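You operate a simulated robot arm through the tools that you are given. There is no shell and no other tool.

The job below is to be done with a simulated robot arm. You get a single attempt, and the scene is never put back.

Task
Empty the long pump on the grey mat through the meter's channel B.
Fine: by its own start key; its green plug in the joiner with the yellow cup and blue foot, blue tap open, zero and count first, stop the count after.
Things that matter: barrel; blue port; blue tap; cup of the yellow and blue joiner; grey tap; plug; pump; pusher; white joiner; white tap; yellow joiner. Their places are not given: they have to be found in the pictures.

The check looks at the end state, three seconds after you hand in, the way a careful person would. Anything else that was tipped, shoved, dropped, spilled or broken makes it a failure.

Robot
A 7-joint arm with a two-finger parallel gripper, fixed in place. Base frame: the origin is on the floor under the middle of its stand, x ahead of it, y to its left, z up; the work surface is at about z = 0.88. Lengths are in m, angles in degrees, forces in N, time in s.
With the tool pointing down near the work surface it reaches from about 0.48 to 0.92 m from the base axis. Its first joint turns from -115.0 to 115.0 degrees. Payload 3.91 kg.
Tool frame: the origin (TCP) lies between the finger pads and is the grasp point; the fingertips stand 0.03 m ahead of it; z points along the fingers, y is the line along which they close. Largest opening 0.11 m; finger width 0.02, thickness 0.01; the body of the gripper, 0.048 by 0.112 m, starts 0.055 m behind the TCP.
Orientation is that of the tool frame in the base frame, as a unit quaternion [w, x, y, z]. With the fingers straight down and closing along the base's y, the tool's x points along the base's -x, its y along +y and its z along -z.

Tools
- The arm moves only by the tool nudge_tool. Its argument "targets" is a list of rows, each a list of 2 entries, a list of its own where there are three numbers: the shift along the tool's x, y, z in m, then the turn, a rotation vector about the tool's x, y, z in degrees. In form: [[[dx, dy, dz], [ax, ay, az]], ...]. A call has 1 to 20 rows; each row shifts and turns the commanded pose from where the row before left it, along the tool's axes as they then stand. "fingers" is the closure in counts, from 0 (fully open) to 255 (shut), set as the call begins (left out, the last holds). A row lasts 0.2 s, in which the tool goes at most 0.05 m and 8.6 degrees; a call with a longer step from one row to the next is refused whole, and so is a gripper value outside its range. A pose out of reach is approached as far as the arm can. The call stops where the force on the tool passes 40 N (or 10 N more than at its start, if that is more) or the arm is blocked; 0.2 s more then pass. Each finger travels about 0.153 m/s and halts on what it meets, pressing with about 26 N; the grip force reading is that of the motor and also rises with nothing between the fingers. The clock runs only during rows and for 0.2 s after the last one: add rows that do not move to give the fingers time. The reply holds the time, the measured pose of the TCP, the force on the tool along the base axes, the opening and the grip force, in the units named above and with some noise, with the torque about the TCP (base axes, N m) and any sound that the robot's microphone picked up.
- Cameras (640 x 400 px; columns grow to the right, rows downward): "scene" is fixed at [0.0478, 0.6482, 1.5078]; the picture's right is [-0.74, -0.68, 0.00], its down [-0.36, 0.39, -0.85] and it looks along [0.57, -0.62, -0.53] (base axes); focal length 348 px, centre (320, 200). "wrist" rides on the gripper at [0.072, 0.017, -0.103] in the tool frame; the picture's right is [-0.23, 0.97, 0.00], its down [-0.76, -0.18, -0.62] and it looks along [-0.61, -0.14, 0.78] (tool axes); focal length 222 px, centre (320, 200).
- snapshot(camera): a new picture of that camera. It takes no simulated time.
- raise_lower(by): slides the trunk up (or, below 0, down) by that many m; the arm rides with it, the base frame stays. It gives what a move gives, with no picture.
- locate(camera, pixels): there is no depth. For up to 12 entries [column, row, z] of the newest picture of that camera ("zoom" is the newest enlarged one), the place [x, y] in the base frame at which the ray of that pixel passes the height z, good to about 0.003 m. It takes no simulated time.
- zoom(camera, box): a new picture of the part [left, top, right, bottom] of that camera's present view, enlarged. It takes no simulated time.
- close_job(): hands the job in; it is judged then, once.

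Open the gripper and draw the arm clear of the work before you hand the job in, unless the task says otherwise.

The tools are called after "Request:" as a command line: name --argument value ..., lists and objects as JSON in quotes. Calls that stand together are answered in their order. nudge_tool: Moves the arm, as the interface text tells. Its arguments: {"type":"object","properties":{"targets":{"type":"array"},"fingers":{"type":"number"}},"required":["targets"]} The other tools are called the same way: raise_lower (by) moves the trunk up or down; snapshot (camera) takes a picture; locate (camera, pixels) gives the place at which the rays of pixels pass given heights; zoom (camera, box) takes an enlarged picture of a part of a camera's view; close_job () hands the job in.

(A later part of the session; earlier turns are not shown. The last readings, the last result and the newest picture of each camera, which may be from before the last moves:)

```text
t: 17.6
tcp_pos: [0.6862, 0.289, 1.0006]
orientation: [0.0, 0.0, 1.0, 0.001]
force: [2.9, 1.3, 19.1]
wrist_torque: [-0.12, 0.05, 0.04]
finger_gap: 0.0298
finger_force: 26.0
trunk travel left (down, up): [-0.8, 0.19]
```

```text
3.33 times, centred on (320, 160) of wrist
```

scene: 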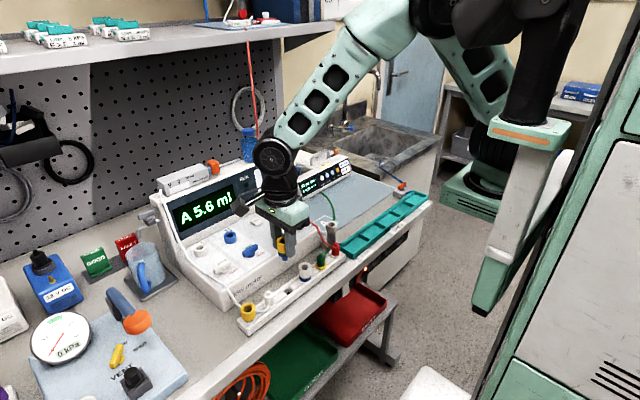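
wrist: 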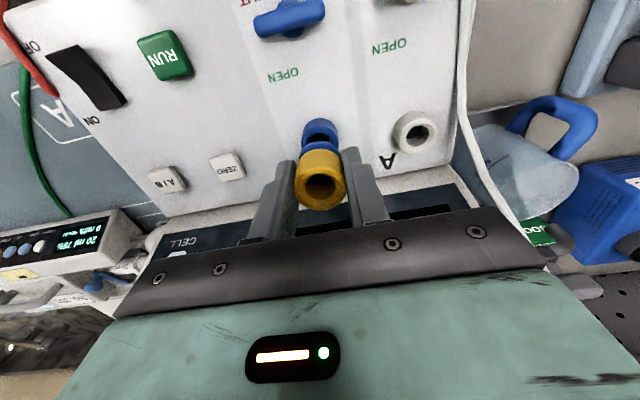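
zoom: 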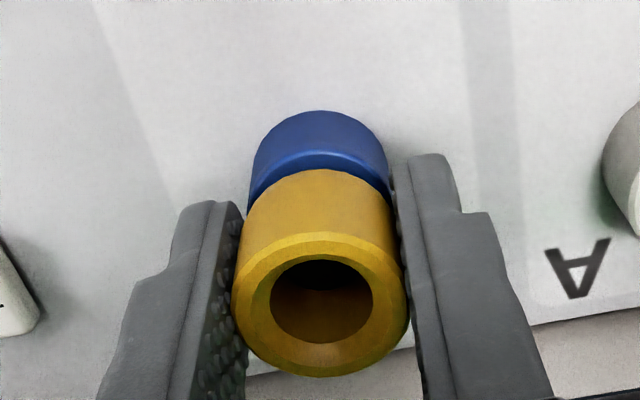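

The cup slid about 2 mm up between the fingers, so it's bottomed out in the port. I open the fingers to 0.06 m and lift clear.

Request:
nudge_tool --targets '[[[0, 0, 0], [0, 0, 0]], [[0, 0, 0], [0, 0, 0]], [[0, 0, 0], [0, 0, 0]], [[0, 0, -0.02], [0, 0, 0]], [[0, 0, -0.04], [0, 0, 0]], [[0, 0, -0.04], [0, 0, 0]], [[0, 0, 0], [0, 0, 0]]]' --fingers 116

Request:
snapshot --camera "wrist"

Request:
zoom --camera "wrist" --box '[250, 60, 390, 200]'

Request:
zoom --camera "scene" --box '[190, 190, 270, 270]'

```text
t: 19.2
tcp_pos: [0.6846, 0.2889, 1.1015]
orientation: [-0.001, 0.0, 1.0, -0.001]
force: [0.7, -0.3, -0.5]
wrist_torque: [-0.03, -0.01, -0.01]
finger_gap: 0.0598
finger_force: 0.1
trunk travel left (down, up): [-0.8, 0.19]
```

```text
taken
```

wrist: 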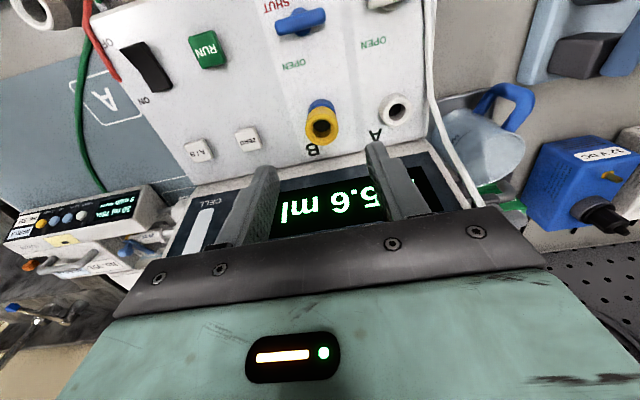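

```text
2.86 times, centred on (320, 130) of wrist
```

zoom: 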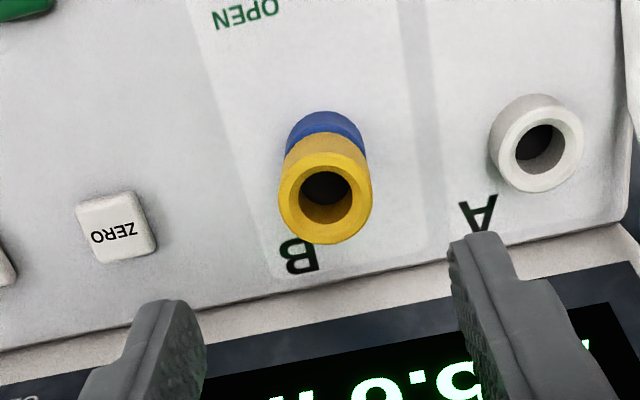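

```text
5.00 times, centred on (230, 230) of scene
```

zoom: 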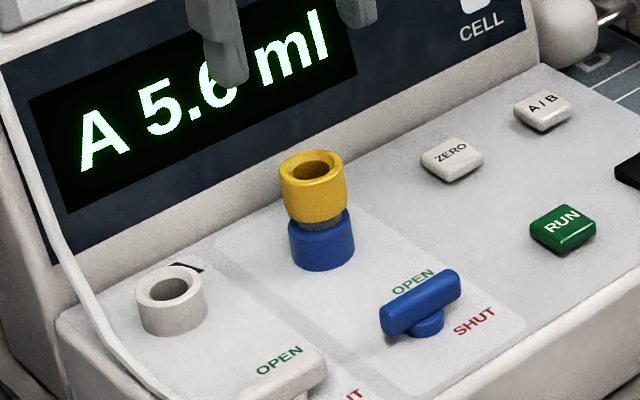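

The joiner stands upright in port B with the cup rim at about (0.6865,0.290,1.005). Next I go above the green plug on the rail to inspect its shape and the tube direction.

Request:
nudge_tool --targets '[[[0.039, -0.0248, 0.002], [0, 0, 0]], [[0.039, -0.0248, 0.002], [0, 0, 0]], [[0.039, -0.0248, 0.002], [0, 0, 0]], [[0.039, -0.0248, 0.01], [0, 0, 0]], [[0.039, -0.0248, 0.015], [0, 0, 0]], [[0, 0, 0], [0, 0, 0]]]'

Request:
snapshot --camera "wrist"

Request:
zoom --camera "wrist" --box '[240, 60, 400, 200]'

Request:
zoom --camera "scene" --box '[290, 210, 360, 280]'

```text
t: 20.6
tcp_pos: [0.4889, 0.1641, 1.0705]
orientation: [0.0, 0.0, 1.0, 0.0]
force: [-0.3, 0.4, -0.6]
wrist_torque: [0.01, 0.0, 0.04]
finger_gap: 0.06
finger_force: 0.3
trunk travel left (down, up): [-0.8, 0.19]
```

```text
taken
```

wrist: 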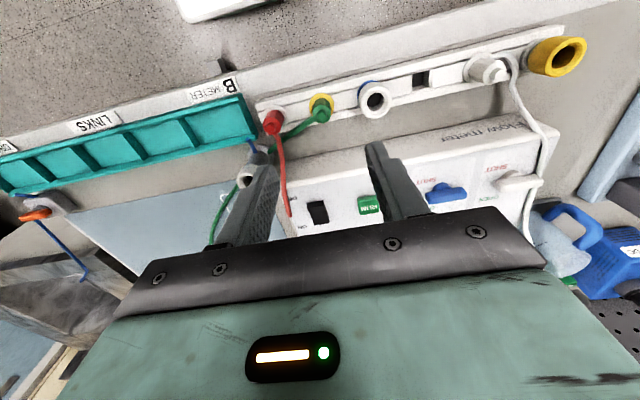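

```text
2.86 times, centred on (320, 130) of wrist
```

zoom: 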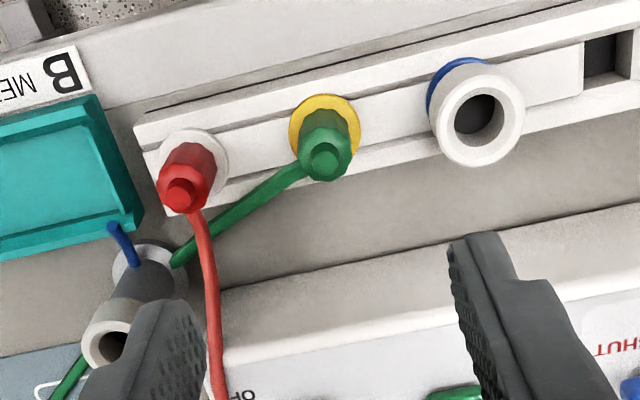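

```text
5.71 times, centred on (325, 245) of scene
```

zoom: 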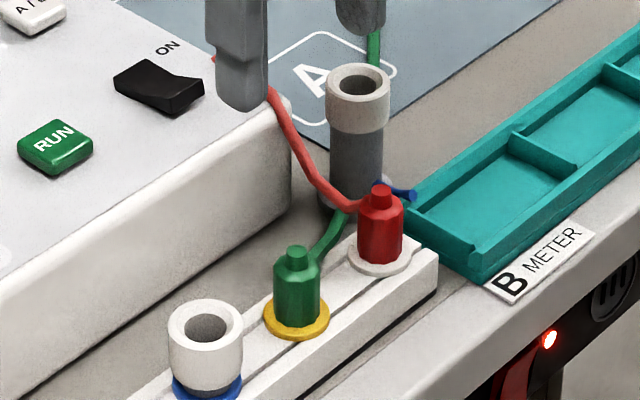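

The green plug (hex body, yellow flange) tops out at wrist zoom (325,158) and its tube leaves toward lower-left (−y,+x). I locate these to choose a yaw that keeps the fingers off the tube.

Request:
locate --camera "wrist" --pixels '[[321.4, 115.5, 0.93], [321.4, 115.5, 0.94], [321.4, 101.5, 0.905], [314, 118.5, 0.925], [292, 134, 0.9], [270, 151, 0.89], [273, 110, 0.94], [370, 101, 0.94]]'

Request:
locate --camera "scene" --pixels '[[320.5, 254.3, 0.93], [320.5, 254.3, 0.94], [320.5, 254.3, 0.95], [335.2, 243.4, 0.94], [304.5, 267, 0.94]]'

```text
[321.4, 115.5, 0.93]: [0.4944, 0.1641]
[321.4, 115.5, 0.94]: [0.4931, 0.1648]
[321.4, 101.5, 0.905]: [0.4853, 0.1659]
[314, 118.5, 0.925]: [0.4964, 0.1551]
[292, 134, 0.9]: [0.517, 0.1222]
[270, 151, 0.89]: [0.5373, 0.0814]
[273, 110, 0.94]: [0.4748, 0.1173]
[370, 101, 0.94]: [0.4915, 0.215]
```

```text
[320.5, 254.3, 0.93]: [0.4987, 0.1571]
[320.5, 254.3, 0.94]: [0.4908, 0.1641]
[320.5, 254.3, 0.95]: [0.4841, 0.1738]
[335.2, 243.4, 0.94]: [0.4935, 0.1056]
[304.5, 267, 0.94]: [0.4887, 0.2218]
```

The plug is at about (0.492,0.165), top z≈0.94, and the tube leaves at about 60° from +x toward −y, so fingers closing along x stay clear of it. I yaw +90°, centre and descend to z≈0.97 for a check.

Request:
nudge_tool --targets '[[[-0.003, 0.001, 0], [0, 0, 0]], [[0, 0, 0], [0, 0, 8.182]], [[0, 0, 0], [0, 0, 8.182]], [[0, 0, 0], [0, 0, 8.182]], [[0, 0, 0], [0, 0, 8.182]], [[0, 0, 0], [0, 0, 8.182]], [[0, 0, 0], [0, 0, 8.182]], [[0, 0, 0], [0, 0, 8.182]], [[0, 0, 0], [0, 0, 8.182]], [[0, 0, 0], [0, 0, 8.182]], [[0, 0, 0], [0, 0, 8.182]], [[0, 0, 0], [0, 0, 8.182]], [[0, 0, 0.035], [0, 0, 0]], [[0, 0, 0.035], [0, 0, 0]], [[0, 0, 0.03], [0, 0, 0]], [[0, 0, 0], [0, 0, 0]]]'

Request:
snapshot --camera "wrist"

Request:
zoom --camera "wrist" --box '[240, 80, 400, 220]'

Request:
zoom --camera "scene" --box '[285, 205, 355, 275]'

```text
t: 24.0
tcp_pos: [0.494, 0.165, 0.9692]
orientation: [0.0, 0.707, 0.707, 0.0]
force: [-0.1, -0.2, -0.8]
wrist_torque: [-0.02, -0.03, 0.0]
finger_gap: 0.0597
finger_force: 0.1
trunk travel left (down, up): [-0.8, 0.19]
```

```text
taken
```

wrist: 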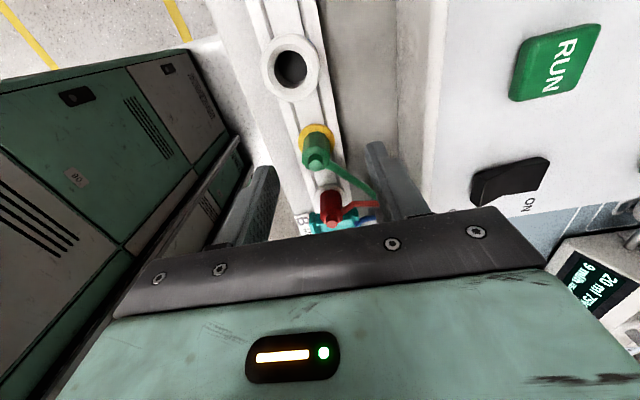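

```text
2.86 times, centred on (320, 150) of wrist
```

zoom: 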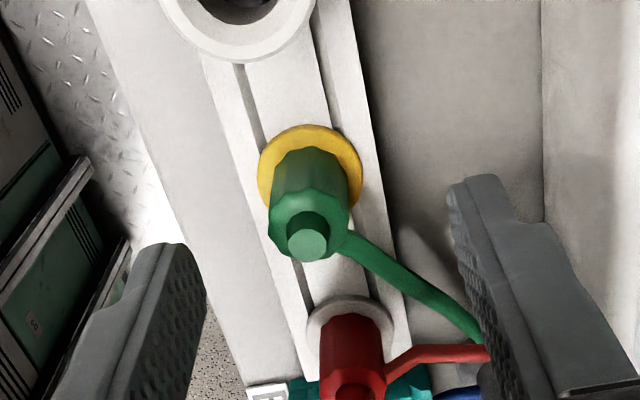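

```text
5.71 times, centred on (320, 240) of scene
```

zoom: 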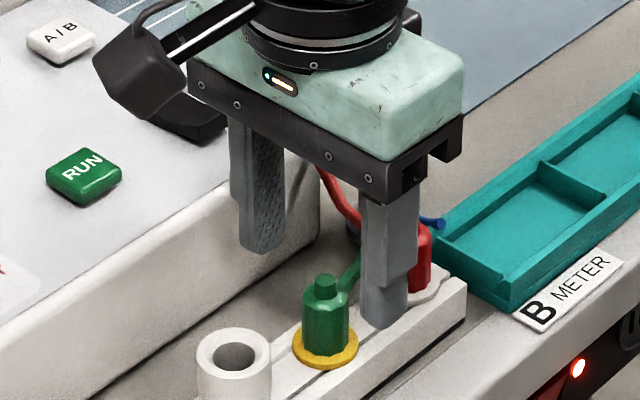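

The plug tip at wrist (316.5,165) is about 2.4 mm toward −x of the TCP and aligned in y; the tube clears both fingers. I correct, descend to z≈0.940 and close.

Request:
nudge_tool --targets '[[[0, -0.0022, 0.01], [0, 0, 0]], [[0, 0, 0.01], [0, 0, 0]], [[0, 0, 0.0085], [0, 0, 0]], [[0, 0, 0], [0, 0, 0]]]'

Request:
zoom --camera "wrist" --box '[240, 80, 400, 220]'

Request:
zoom --camera "scene" --box '[285, 215, 355, 285]'

```text
t: 25.0
tcp_pos: [0.4923, 0.1664, 0.9412]
orientation: [0.0, 0.707, 0.707, 0.0]
force: [-0.5, 0.2, -0.7]
wrist_torque: [0.04, 0.0, 0.03]
finger_gap: 0.06
finger_force: 0.1
trunk travel left (down, up): [-0.8, 0.19]
```

```text
2.86 times, centred on (320, 150) of wrist
```

zoom: 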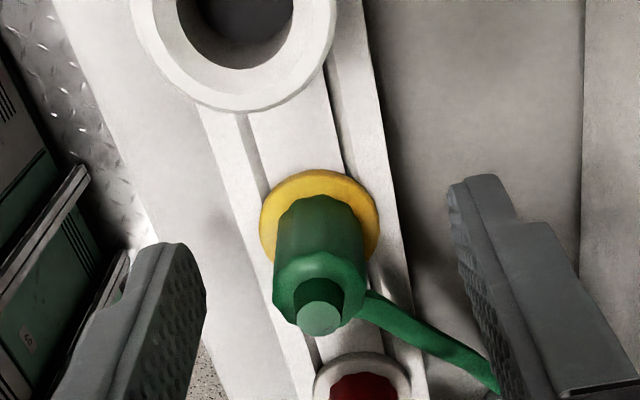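

```text
5.71 times, centred on (320, 250) of scene
```

zoom: 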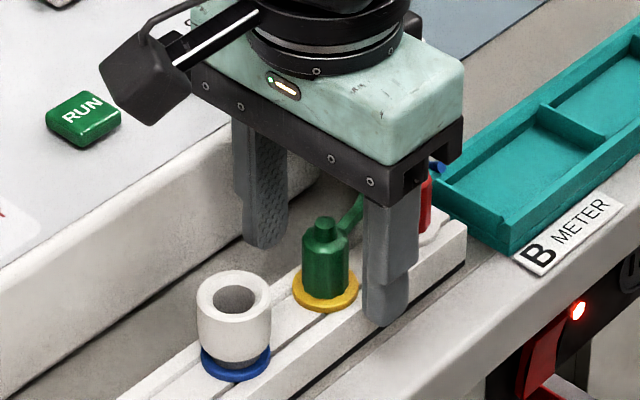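

The plug is centred between the fingers and the tube runs below and outside them. I close the gripper.

Request:
nudge_tool --targets '[[[0, 0, 0], [0, 0, 0]], [[0, 0, 0], [0, 0, 0]], [[0, 0, 0], [0, 0, 0]], [[0, 0, 0], [0, 0, 0]]]' --fingers 255

Request:
zoom --camera "wrist" --box '[240, 80, 400, 220]'

```text
t: 26.0
tcp_pos: [0.4921, 0.1666, 0.9414]
orientation: [0.0, 0.707, 0.707, -0.001]
force: [0.9, 0.2, 0.1]
wrist_torque: [0.0, 0.0, -0.02]
finger_gap: 0.0167
finger_force: 25.6
trunk travel left (down, up): [-0.8, 0.19]
```

```text
2.86 times, centred on (320, 150) of wrist
```

zoom: 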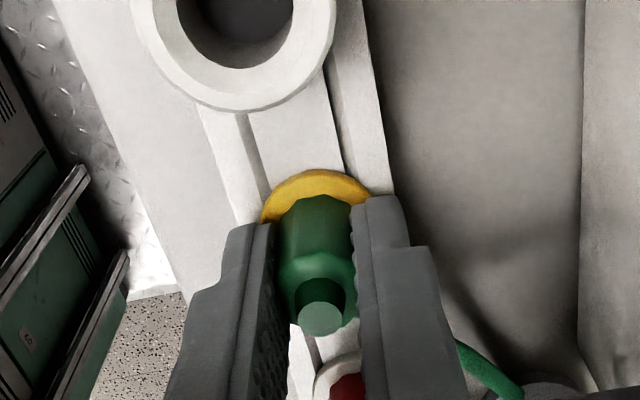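

The plug is gripped (gap 0.0167, 26 N). I lift it straight up slowly and look at what comes with it.

Request:
nudge_tool --targets '[[[0, 0, -0.008], [0, 0, 0]], [[0, 0, -0.012], [0, 0, 0]], [[0, 0, -0.02], [0, 0, 0]], [[0, 0, -0.03], [0, 0, 0]], [[0, 0, 0], [0, 0, 0]]]'

Request:
snapshot --camera "scene"

Request:
zoom --camera "scene" --box '[270, 180, 370, 280]'

Request:
zoom --camera "wrist" --box '[240, 60, 400, 220]'

```text
t: 27.2
tcp_pos: [0.4947, 0.1673, 1.0126]
orientation: [-0.001, 0.707, 0.707, -0.001]
force: [-0.2, -0.4, -0.5]
wrist_torque: [0.01, 0.0, 0.0]
finger_gap: 0.0167
finger_force: 26.5
trunk travel left (down, up): [-0.8, 0.19]
```

```text
taken
```

scene: 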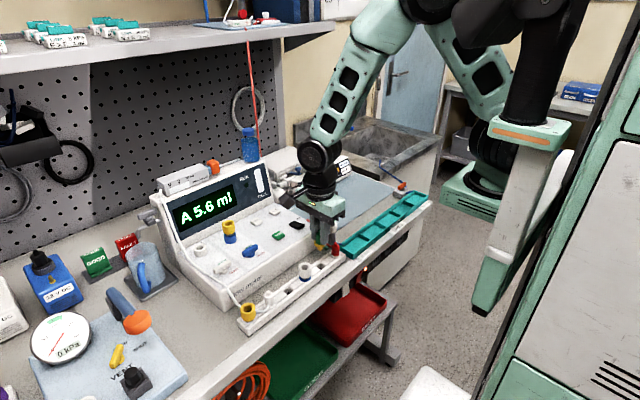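

```text
4.00 times, centred on (320, 230) of scene
```

zoom: 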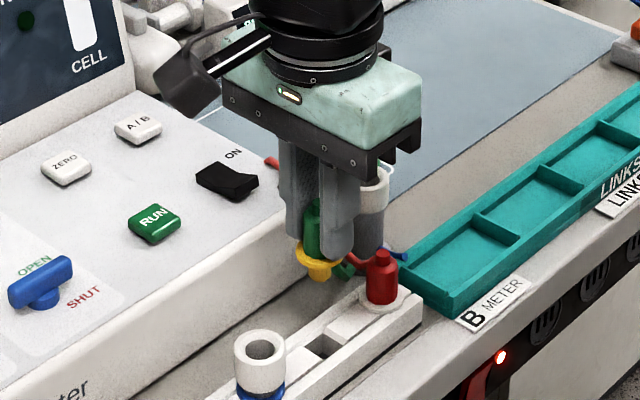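

```text
2.50 times, centred on (320, 140) of wrist
```

zoom: 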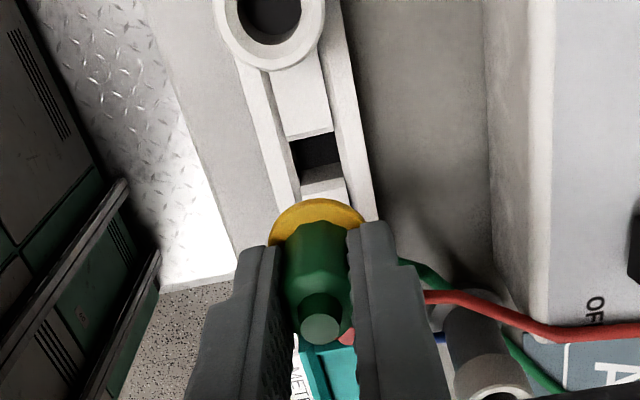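

The plug with its yellow flange and pin is free, and the tube trails freely. I raise to z≈1.10 and carry it to above the yellow cup at port B, keeping the yaw so the tube still leaves toward the pump.

Request:
nudge_tool --targets '[[[0, 0, -0.03], [0, 0, 0]], [[0, 0, -0.03], [0, 0, 0]], [[0, 0, -0.028], [0, 0, 0]], [[0.02, 0.032, 0], [0, 0, 0]], [[0.02, 0.032, 0], [0, 0, 0]], [[0.02, 0.032, 0], [0, 0, 0]], [[0.02, 0.032, 0], [0, 0, 0]], [[0.02, 0.032, 0], [0, 0, 0]], [[0.0215, 0.032, 0], [0, 0, 0]], [[0, 0, 0], [0, 0, 0]]]'

Request:
snapshot --camera "scene"

Request:
snapshot --camera "wrist"

Request:
zoom --camera "scene" --box '[180, 150, 280, 250]'

Request:
zoom --camera "wrist" --box '[250, 70, 390, 210]'

```text
t: 29.4
tcp_pos: [0.6884, 0.2894, 1.1003]
orientation: [0.0, 0.707, 0.707, -0.001]
force: [0.0, -0.1, -0.6]
wrist_torque: [-0.01, -0.02, 0.01]
finger_gap: 0.0169
finger_force: 25.9
trunk travel left (down, up): [-0.8, 0.19]
```

```text
taken
```

scene: 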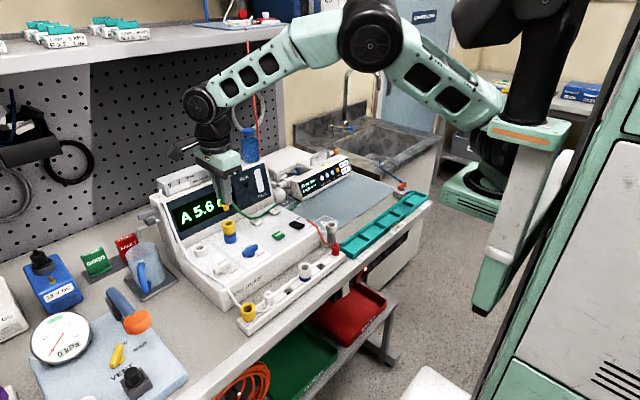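

```text
taken
```

wrist: 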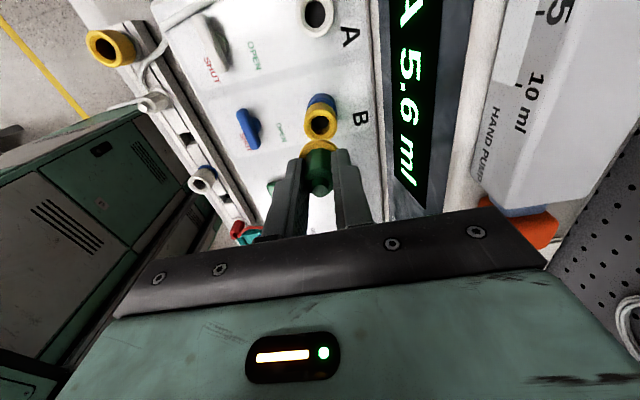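

```text
4.00 times, centred on (230, 200) of scene
```

zoom: 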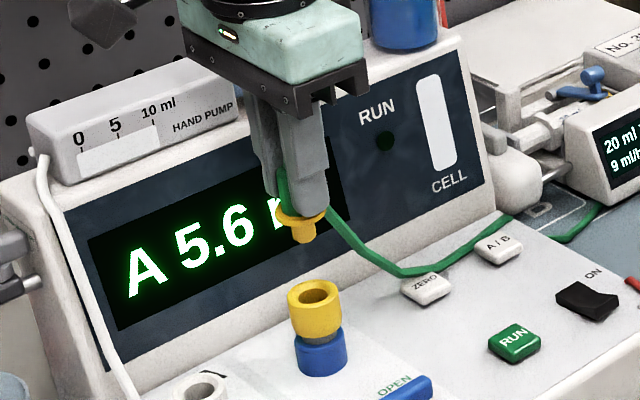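

```text
2.86 times, centred on (320, 140) of wrist
```

zoom: 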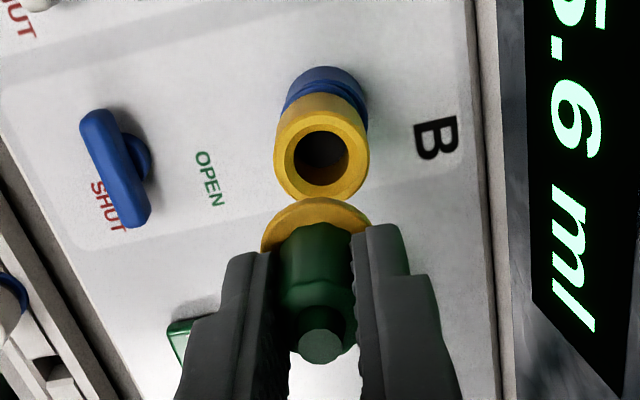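

The plug pin at scene zoom (303,237) and cup rim (315,299) line up along the vertical, and wrist columns agree within a millimetre. I descend to z≈1.066 and look again.

Request:
nudge_tool --targets '[[[0, 0, 0.012], [0, 0, 0]], [[0, 0, 0.012], [0, 0, 0]], [[0, 0, 0.01], [0, 0, 0]], [[0, 0, 0], [0, 0, 0]]]'

Request:
zoom --camera "scene" --box '[195, 175, 265, 245]'

Request:
zoom --camera "wrist" --box '[260, 90, 380, 210]'

```text
t: 30.4
tcp_pos: [0.6848, 0.2891, 1.0657]
orientation: [0.0, 0.707, 0.707, 0.0]
force: [-0.2, 0.1, 0.1]
wrist_torque: [0.04, -0.02, -0.03]
finger_gap: 0.0169
finger_force: 26.2
trunk travel left (down, up): [-0.8, 0.19]
```

```text
5.71 times, centred on (230, 210) of scene
```

zoom: 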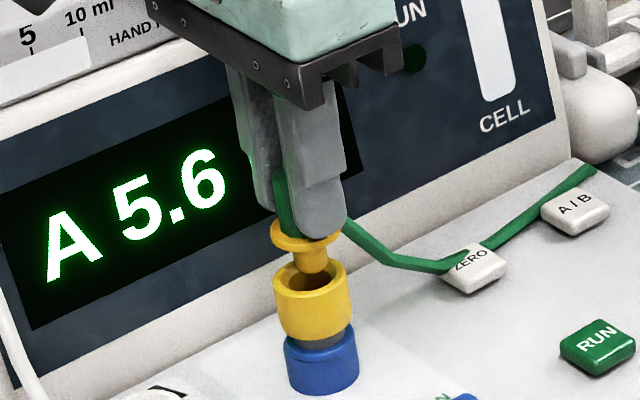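

```text
3.33 times, centred on (320, 150) of wrist
```

zoom: 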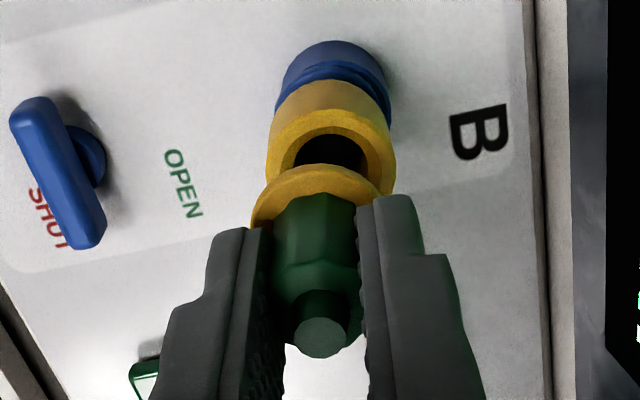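

The cup rim centre (331 in wrist zoom) is 11 zoom px right of the plug axis, and the scene view agrees: about +3 mm in x and +1.5 mm in y. I correct and recheck.

Request:
nudge_tool --targets '[[[0.0015, 0.003, 0.0], [0, 0, 0]], [[0, 0, 0], [0, 0, 0]]]'

Request:
zoom --camera "scene" --box '[195, 175, 265, 245]'

Request:
zoom --camera "wrist" --box '[260, 90, 380, 210]'

```text
t: 31.0
tcp_pos: [0.687, 0.2907, 1.0655]
orientation: [0.001, 0.707, 0.707, 0.0]
force: [0.8, -0.1, 0.1]
wrist_torque: [-0.01, -0.01, -0.01]
finger_gap: 0.0169
finger_force: 25.9
trunk travel left (down, up): [-0.8, 0.19]
```

```text
5.71 times, centred on (230, 210) of scene
```

zoom: 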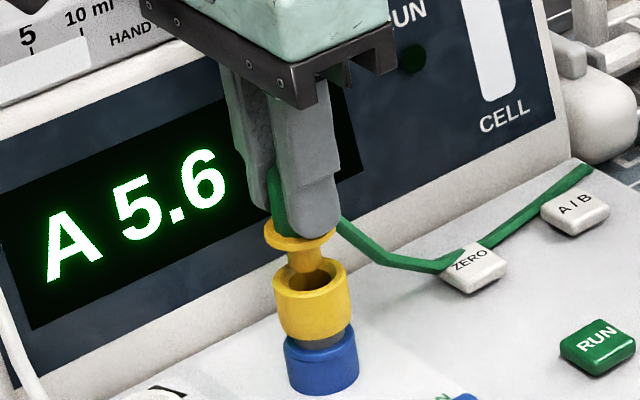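

```text
3.33 times, centred on (320, 150) of wrist
```

zoom: 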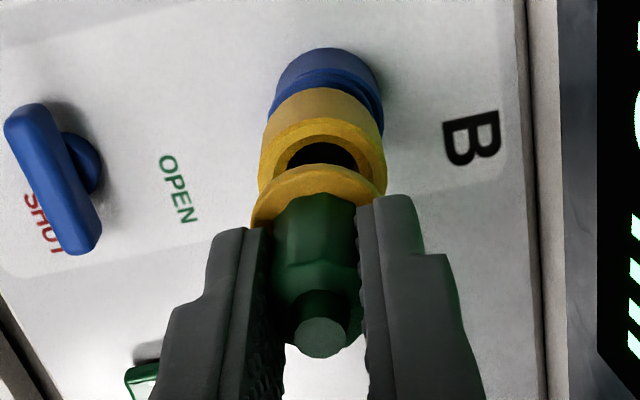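

Now pin (307 col) and cup rim (310) line up along the scene vertical, and wrist columns match (321 vs 320). I descend in small steps watching the force.

Request:
nudge_tool --targets '[[[0, 0, 0.004], [0, 0, 0]], [[0, 0, 0.004], [0, 0, 0]], [[0, 0, 0.003], [0, 0, 0]], [[0, 0, 0], [0, 0, 0]]]'

Request:
zoom --camera "scene" --box '[195, 175, 265, 245]'

Request:
zoom --camera "wrist" --box '[260, 90, 380, 210]'

```text
t: 32.0
tcp_pos: [0.6882, 0.2907, 1.0539]
orientation: [0.0, 0.707, 0.707, 0.0]
force: [0.1, 0.2, -1.2]
wrist_torque: [-0.01, -0.01, 0.03]
finger_gap: 0.0167
finger_force: 26.0
trunk travel left (down, up): [-0.8, 0.19]
```

```text
5.71 times, centred on (230, 210) of scene
```

zoom: 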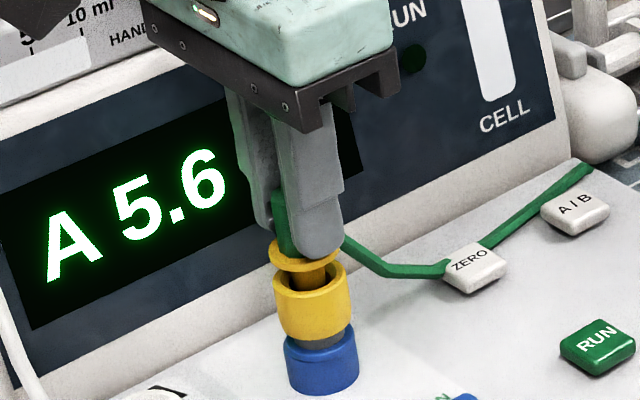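

```text
3.33 times, centred on (320, 150) of wrist
```

zoom: 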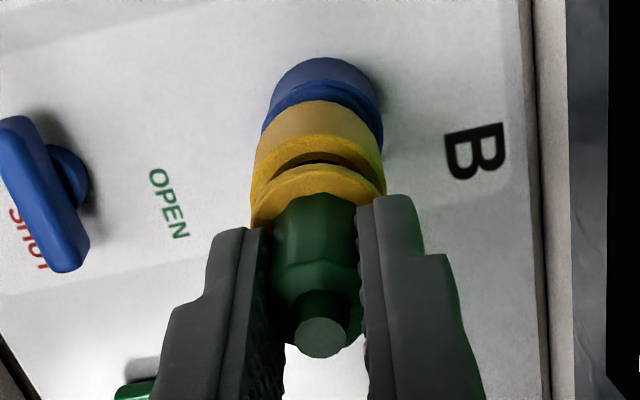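

The pin is entering the cup with no measurable force, centred in both views. I continue down in 2–3 mm steps.

Request:
nudge_tool --targets '[[[0, 0, 0.003], [0, 0, 0]], [[0, 0, 0.003], [0, 0, 0]], [[0, 0, 0.002], [0, 0, 0]], [[0, 0, 0.002], [0, 0, 0]]]'

Request:
zoom --camera "scene" --box '[195, 175, 265, 245]'

Request:
zoom --camera "wrist" --box '[260, 90, 380, 210]'

```text
t: 33.0
tcp_pos: [0.6874, 0.2886, 1.0441]
orientation: [0.0, 0.707, 0.707, 0.0]
force: [0.0, -0.4, 0.2]
wrist_torque: [0.01, -0.02, 0.02]
finger_gap: 0.0168
finger_force: 25.7
trunk travel left (down, up): [-0.8, 0.19]
```

```text
5.71 times, centred on (230, 210) of scene
```

zoom: 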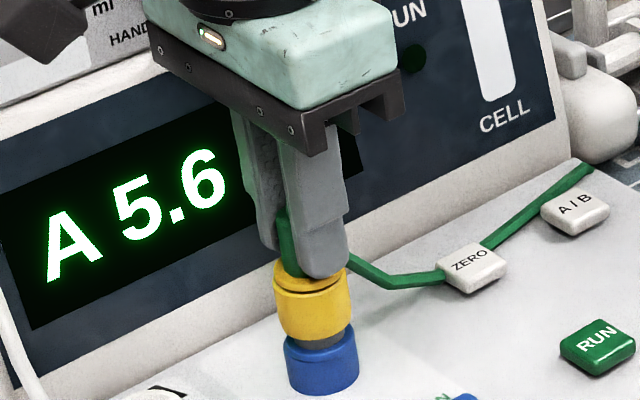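

```text
3.33 times, centred on (320, 150) of wrist
```

zoom: 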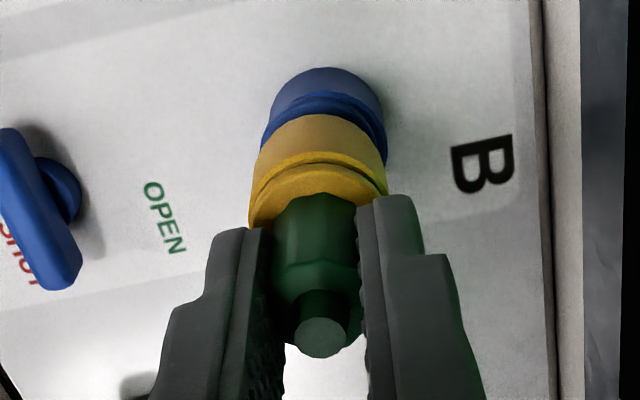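

The flange is 2–3 mm above the cup rim with no force. I press down to seat it.

Request:
nudge_tool --targets '[[[0, 0, 0.002], [0, 0, 0]], [[0, 0, 0.002], [0, 0, 0]], [[0, 0, 0.0015], [0, 0, 0]]]'

Request:
zoom --camera "scene" --box '[195, 175, 265, 245]'

Request:
zoom --camera "wrist" --box '[260, 90, 380, 210]'

```text
t: 33.8
tcp_pos: [0.6884, 0.2909, 1.0412]
orientation: [0.001, 0.707, 0.707, 0.002]
force: [-1.7, -1.3, 21.4]
wrist_torque: [-0.06, 0.21, -0.01]
finger_gap: 0.0173
finger_force: 26.0
trunk travel left (down, up): [-0.8, 0.19]
```

```text
5.71 times, centred on (230, 210) of scene
```

zoom: 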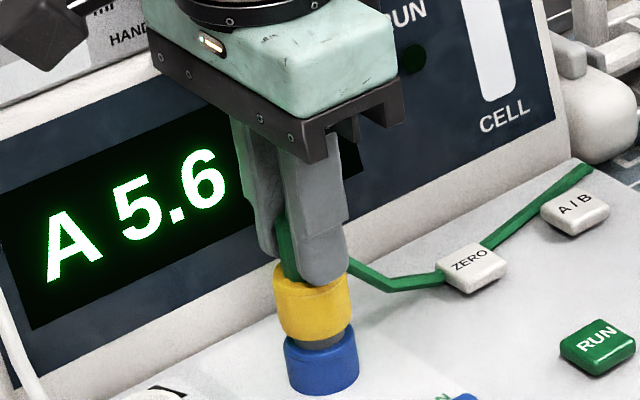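

```text
3.33 times, centred on (320, 150) of wrist
```

zoom: 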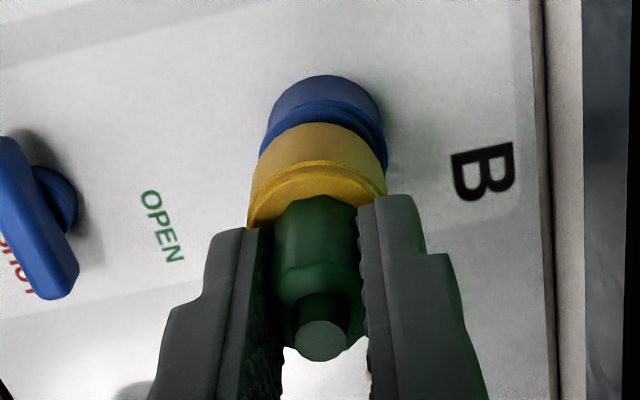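

The flange is flush on the cup rim with 21 N at the predicted seat height (1.041). I press one more millimetre, then release and rise.

Request:
nudge_tool --targets '[[[0, 0, 0.0012], [0, 0, 0]], [[0, 0, 0], [0, 0, 0]]]'

Request:
nudge_tool --targets '[[[0, 0, 0], [0, 0, 0]], [[0, 0, 0], [0, 0, 0]], [[0, 0, 0], [0, 0, 0]], [[0, 0, -0.015], [0, 0, 0]], [[0, 0, -0.035], [0, 0, 0]], [[0, 0, -0.04], [0, 0, 0]], [[0, 0, -0.04], [0, 0, 0]], [[0, 0, 0], [0, 0, 0]]]' --fingers 130

Request:
snapshot --camera "scene"

Request:
snapshot --camera "wrist"

Request:
zoom --camera "scene" --box '[180, 160, 350, 270]'

```text
t: 34.4
tcp_pos: [0.6879, 0.29, 1.0386]
orientation: [0.001, 0.707, 0.707, 0.001]
force: [1.4, 0.3, 28.9]
wrist_torque: [0.06, 0.01, 0.02]
finger_gap: 0.0172
finger_force: 26.3
trunk travel left (down, up): [-0.8, 0.19]
```

```text
t: 36.2
tcp_pos: [0.688, 0.2933, 1.1688]
orientation: [0.0, 0.707, 0.708, 0.0]
force: [0.3, 0.3, -0.4]
wrist_torque: [0.0, 0.03, 0.01]
finger_gap: 0.0539
finger_force: 0.2
trunk travel left (down, up): [-0.8, 0.19]
```

```text
taken
```

scene: 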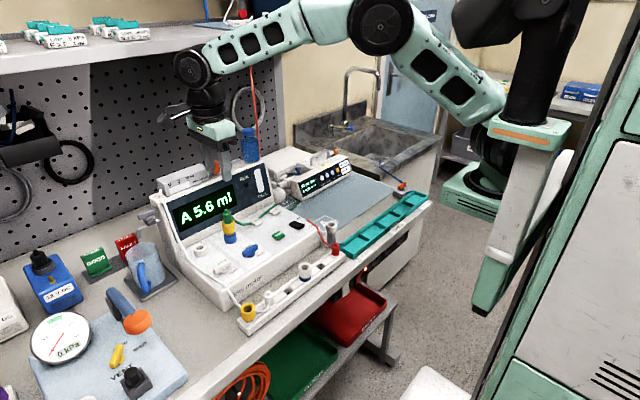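

```text
taken
```

wrist: 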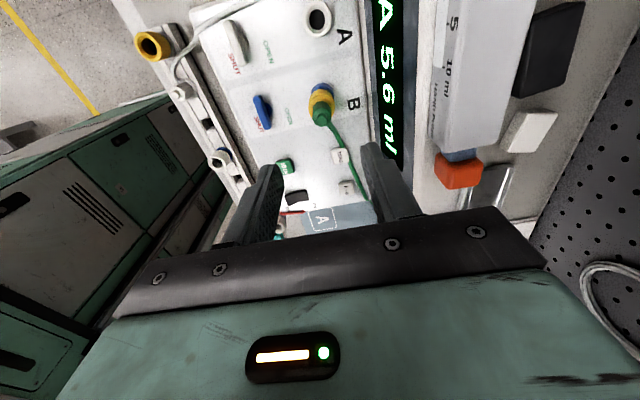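

```text
3.64 times, centred on (265, 215) of scene
```

zoom: 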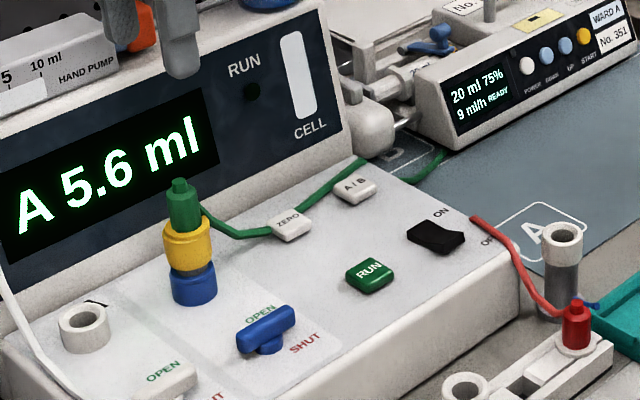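

The plug stands in the joiner on port B, and its tube runs behind the ZERO and A/B keys without covering them. Next I go above the blue tap at about (0.608,0.2895), keeping this yaw so the fingers straddle its bar.

Request:
nudge_tool --targets '[[[-0.0015, -0.04, 0], [0, 0, 0]], [[-0.0015, -0.04, 0], [0, 0, 0]], [[0, 0, 0.04], [0, 0, 0]], [[0, 0, 0.04], [0, 0, 0]], [[0, 0, 0.04], [0, 0, 0]], [[0, 0, 0], [0, 0, 0]]]'

Request:
snapshot --camera "wrist"

Request:
zoom --camera "wrist" --box '[240, 60, 400, 200]'

Request:
zoom --camera "scene" --box '[200, 190, 300, 290]'

```text
t: 37.6
tcp_pos: [0.6057, 0.2888, 1.047]
orientation: [0.0, 0.707, 0.707, 0.0]
force: [-0.5, -0.3, -0.6]
wrist_torque: [-0.01, -0.02, 0.01]
finger_gap: 0.054
finger_force: 0.1
trunk travel left (down, up): [-0.8, 0.19]
```

```text
taken
```

wrist: 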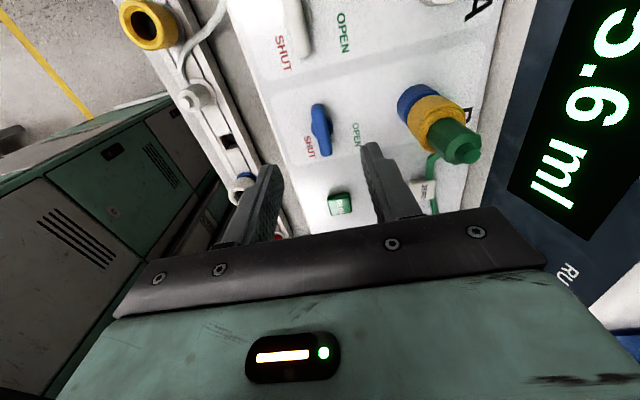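

```text
2.86 times, centred on (320, 130) of wrist
```

zoom: 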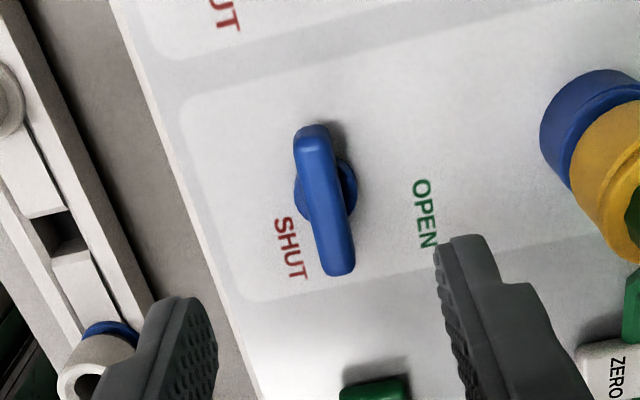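

```text
4.00 times, centred on (250, 240) of scene
```

zoom: 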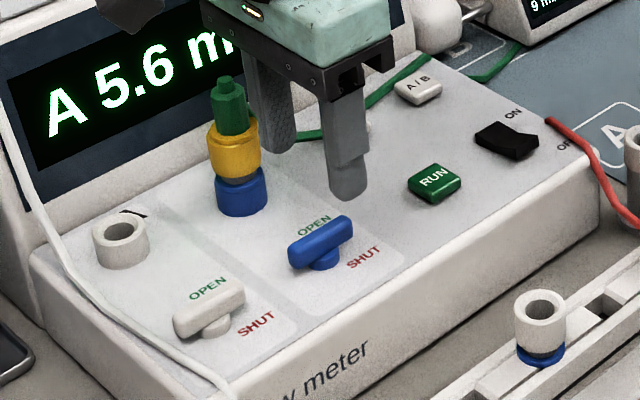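

The bar lies along y (centre at wrist zoom (325,199)), its −y end beside SHUT, with OPEN in the +x direction. I centre on the hub at about (0.608,0.290) and descend to z≈0.984.

Request:
nudge_tool --targets '[[[0.0012, 0.002, 0.02], [0, 0, 0]], [[0, 0, 0.02], [0, 0, 0]], [[0, 0, 0.015], [0, 0, 0]], [[0, 0, 0.008], [0, 0, 0]], [[0, 0, 0], [0, 0, 0]]]'

Request:
zoom --camera "wrist" --box '[240, 80, 400, 220]'

Request:
zoom --camera "scene" --box '[215, 200, 295, 280]'

```text
t: 38.8
tcp_pos: [0.6075, 0.2859, 0.9838]
orientation: [0.0, 0.707, 0.707, 0.0]
force: [-0.3, 0.8, 0.2]
wrist_torque: [0.01, 0.01, 0.0]
finger_gap: 0.0541
finger_force: 0.1
trunk travel left (down, up): [-0.8, 0.19]
```

```text
2.86 times, centred on (320, 150) of wrist
```

zoom: 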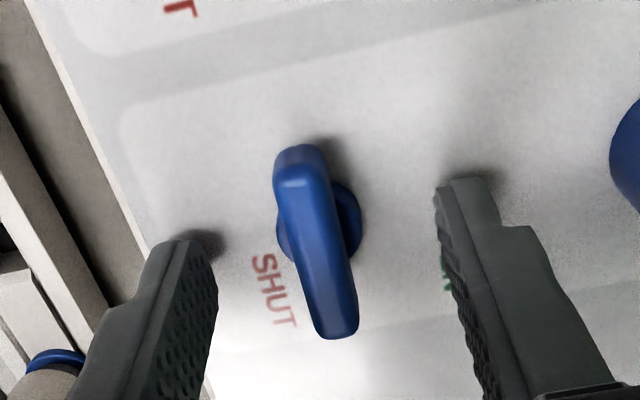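

```text
5.00 times, centred on (255, 240) of scene
```

zoom: 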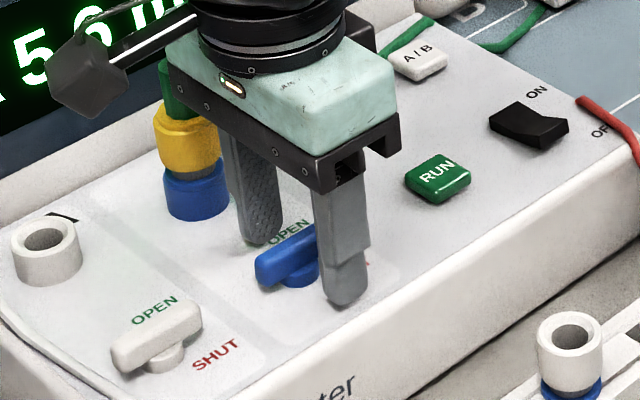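

The bar centre at wrist (318.6,165) and the scene view both show the TCP sits about 6 mm too far toward −y. I shift +5.5 mm in y (tool x) and recheck.

Request:
nudge_tool --targets '[[[0.0055, 0.0, 0.0], [0, 0, 0]], [[0, 0, 0], [0, 0, 0]]]'

Request:
zoom --camera "wrist" --box '[240, 80, 400, 220]'

Request:
zoom --camera "scene" --box '[215, 200, 295, 280]'

```text
t: 39.4
tcp_pos: [0.6073, 0.2923, 0.9852]
orientation: [0.0, 0.707, 0.707, 0.0]
force: [-0.1, 0.5, -0.5]
wrist_torque: [-0.01, 0.04, -0.01]
finger_gap: 0.054
finger_force: 0.1
trunk travel left (down, up): [-0.8, 0.19]
```

```text
2.86 times, centred on (320, 150) of wrist
```

zoom: 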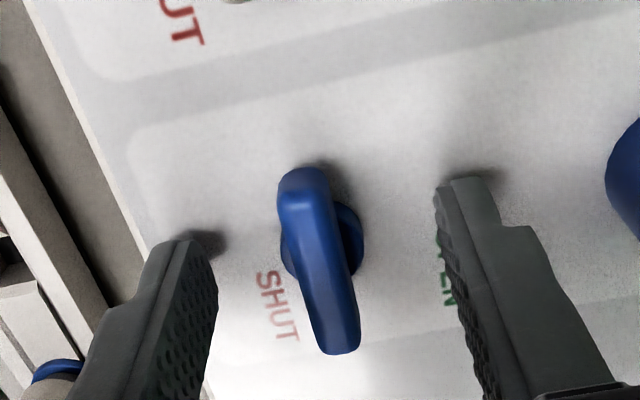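

```text
5.00 times, centred on (255, 240) of scene
```

zoom: 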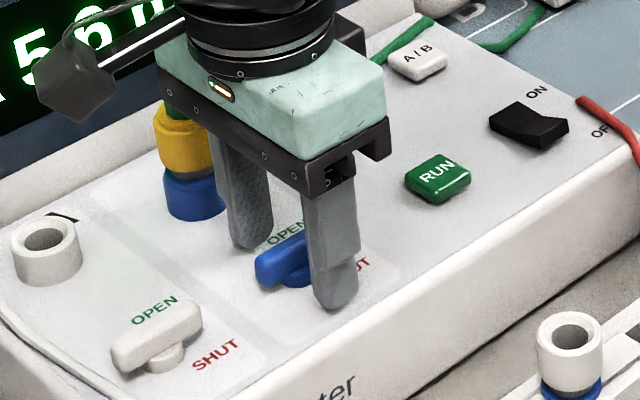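

The bar centre is now at wrist (319.7,171.7), within about 2 mm of the TCP. I add 1.5 mm, drop 2 mm and close on the bar.

Request:
nudge_tool --targets '[[[0.0015, 0.0, 0.002], [0, 0, 0]], [[0, 0, 0], [0, 0, 0]]]'

Request:
nudge_tool --targets '[[[0, 0, 0], [0, 0, 0]], [[0, 0, 0], [0, 0, 0]], [[0, 0, 0], [0, 0, 0]]]' --fingers 255

Request:
zoom --camera "wrist" --box '[240, 80, 400, 220]'

Request:
zoom --camera "scene" --box '[215, 200, 295, 280]'

```text
t: 40.0
tcp_pos: [0.6087, 0.2934, 0.981]
orientation: [0.0, 0.707, 0.707, -0.001]
force: [-0.8, 0.9, -0.7]
wrist_torque: [0.03, -0.02, 0.02]
finger_gap: 0.0539
finger_force: 0.2
trunk travel left (down, up): [-0.8, 0.19]
```

```text
t: 40.8
tcp_pos: [0.6064, 0.2932, 0.9817]
orientation: [0.0, 0.707, 0.707, 0.0]
force: [-3.8, -0.1, -0.1]
wrist_torque: [-0.06, 0.1, -0.02]
finger_gap: 0.0194
finger_force: 45.2
trunk travel left (down, up): [-0.8, 0.19]
```

```text
2.86 times, centred on (320, 150) of wrist
```

zoom: 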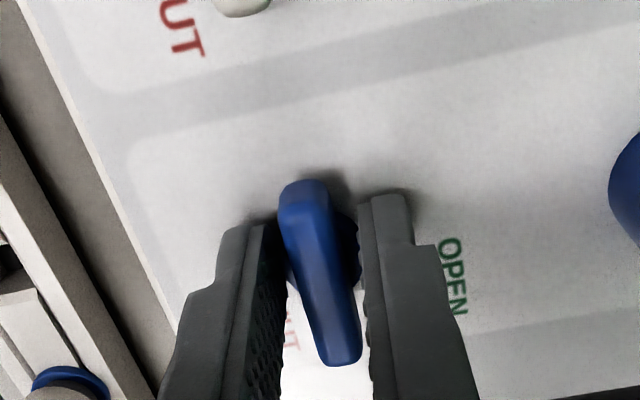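

```text
5.00 times, centred on (255, 240) of scene
```

zoom: 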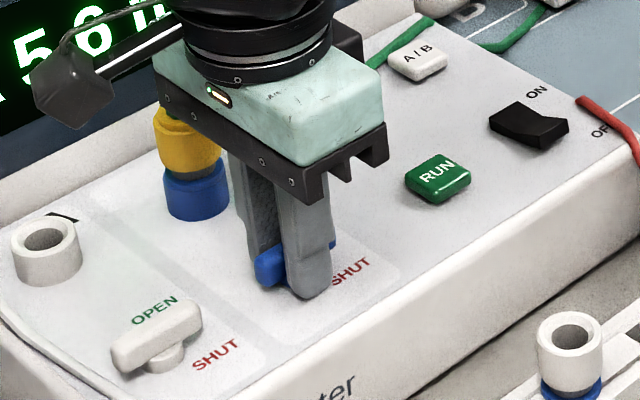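

The gap of 0.0194 is wider than the bar, so the fingertips are holding the round hub below it. I reopen, rise 8 mm and close on the bar itself.

Request:
nudge_tool --targets '[[[0, 0, 0], [0, 0, 0]], [[0, 0, 0], [0, 0, 0]], [[0, 0, -0.008], [0, 0, 0]], [[0, 0, 0], [0, 0, 0]]]' --fingers 160

Request:
nudge_tool --targets '[[[0, 0, 0], [0, 0, 0]], [[0, 0, 0], [0, 0, 0]], [[0, 0, 0], [0, 0, 0]]]' --fingers 255

Request:
zoom --camera "wrist" --box '[240, 80, 400, 220]'

Request:
zoom --camera "scene" --box '[215, 200, 295, 280]'

```text
t: 41.8
tcp_pos: [0.608, 0.2953, 0.99]
orientation: [0.0, 0.707, 0.707, 0.0]
force: [-0.1, 0.2, 0.5]
wrist_torque: [0.01, -0.03, 0.02]
finger_gap: 0.0409
finger_force: 0.0
trunk travel left (down, up): [-0.8, 0.19]
```

```text
t: 42.6
tcp_pos: [0.608, 0.2942, 0.9902]
orientation: [0.0, 0.707, 0.707, 0.0]
force: [-4.5, -0.9, 1.9]
wrist_torque: [-0.29, 0.09, -0.04]
finger_gap: 0.0108
finger_force: 45.4
trunk travel left (down, up): [-0.8, 0.19]
```

```text
2.86 times, centred on (320, 150) of wrist
```

zoom: 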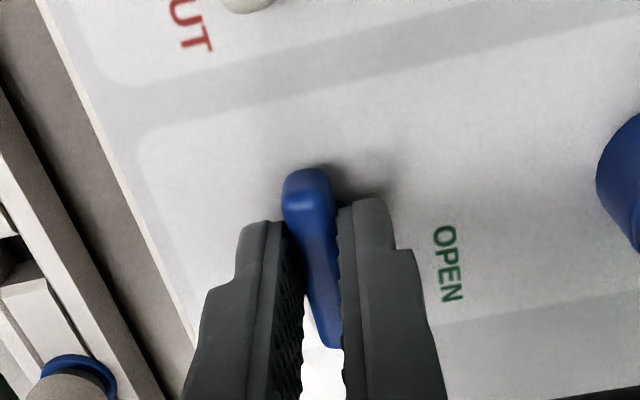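

```text
5.00 times, centred on (255, 240) of scene
```

zoom: 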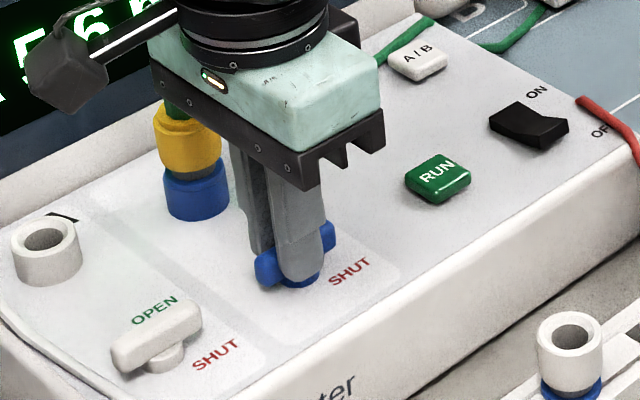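

The bar itself is held now (gap 0.0108). I begin turning counter-clockwise seen from above (negative about tool z), two rows at first, watching torque and force.

Request:
nudge_tool --targets '[[[0, 0, 0], [0, 0, -8.0]], [[0, 0, 0], [0, 0, -8.0]]]'

Request:
zoom --camera "scene" --box '[215, 200, 295, 280]'

Request:
zoom --camera "wrist" --box '[240, 80, 400, 220]'

```text
t: 43.2
tcp_pos: [0.6065, 0.2953, 0.99]
orientation: [0.0, 0.601, 0.8, -0.002]
force: [-15.8, -5.1, 1.2]
wrist_torque: [0.72, 0.48, -0.07]
finger_gap: 0.0109
finger_force: 45.1
trunk travel left (down, up): [-0.8, 0.19]
```

```text
5.00 times, centred on (255, 240) of scene
```

zoom: 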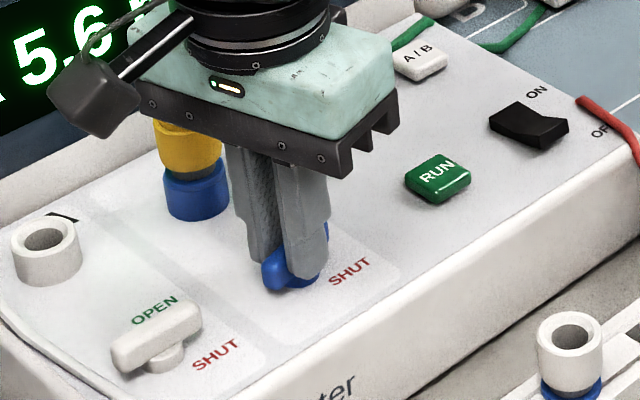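

```text
2.86 times, centred on (320, 150) of wrist
```

zoom: 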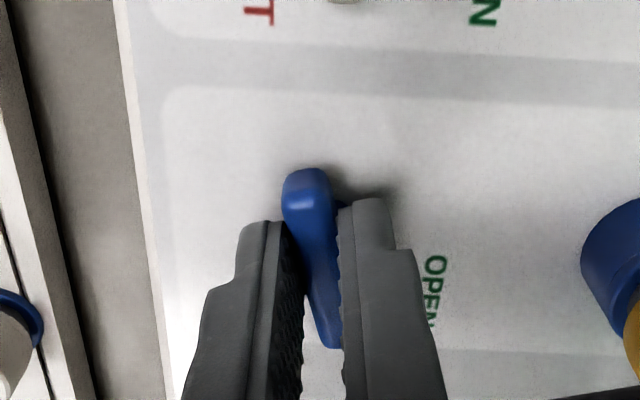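

The bar turns with the fingers, but a −16 N side force along x shows the TCP sits about 3 mm too far +y of the hub axis. I reopen slightly, shift the TCP (−1,−3 mm in base) and regrip.

Request:
nudge_tool --targets '[[[0, 0, 0], [0, 0, 0]], [[-0.0026, -0.001, 0], [0, 0, 0]], [[0, 0, 0], [0, 0, 0]]]' --fingers 190

Request:
zoom --camera "wrist" --box '[240, 80, 400, 220]'

```text
t: 44.0
tcp_pos: [0.6092, 0.2931, 0.9903]
orientation: [0.001, 0.602, 0.799, 0.0]
force: [-0.9, 0.5, 0.2]
wrist_torque: [-0.03, 0.01, 0.01]
finger_gap: 0.0281
finger_force: 0.1
trunk travel left (down, up): [-0.8, 0.19]
```

```text
2.86 times, centred on (320, 150) of wrist
```

zoom: 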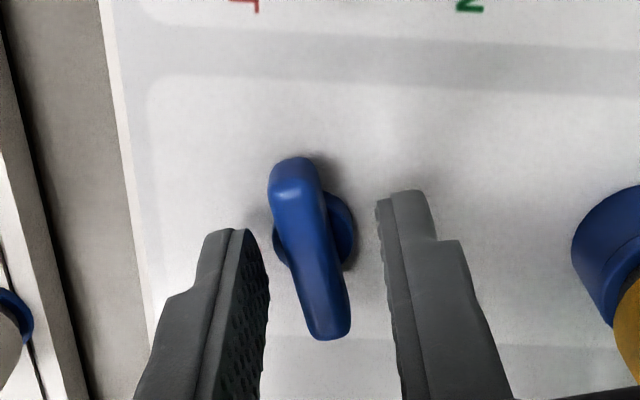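

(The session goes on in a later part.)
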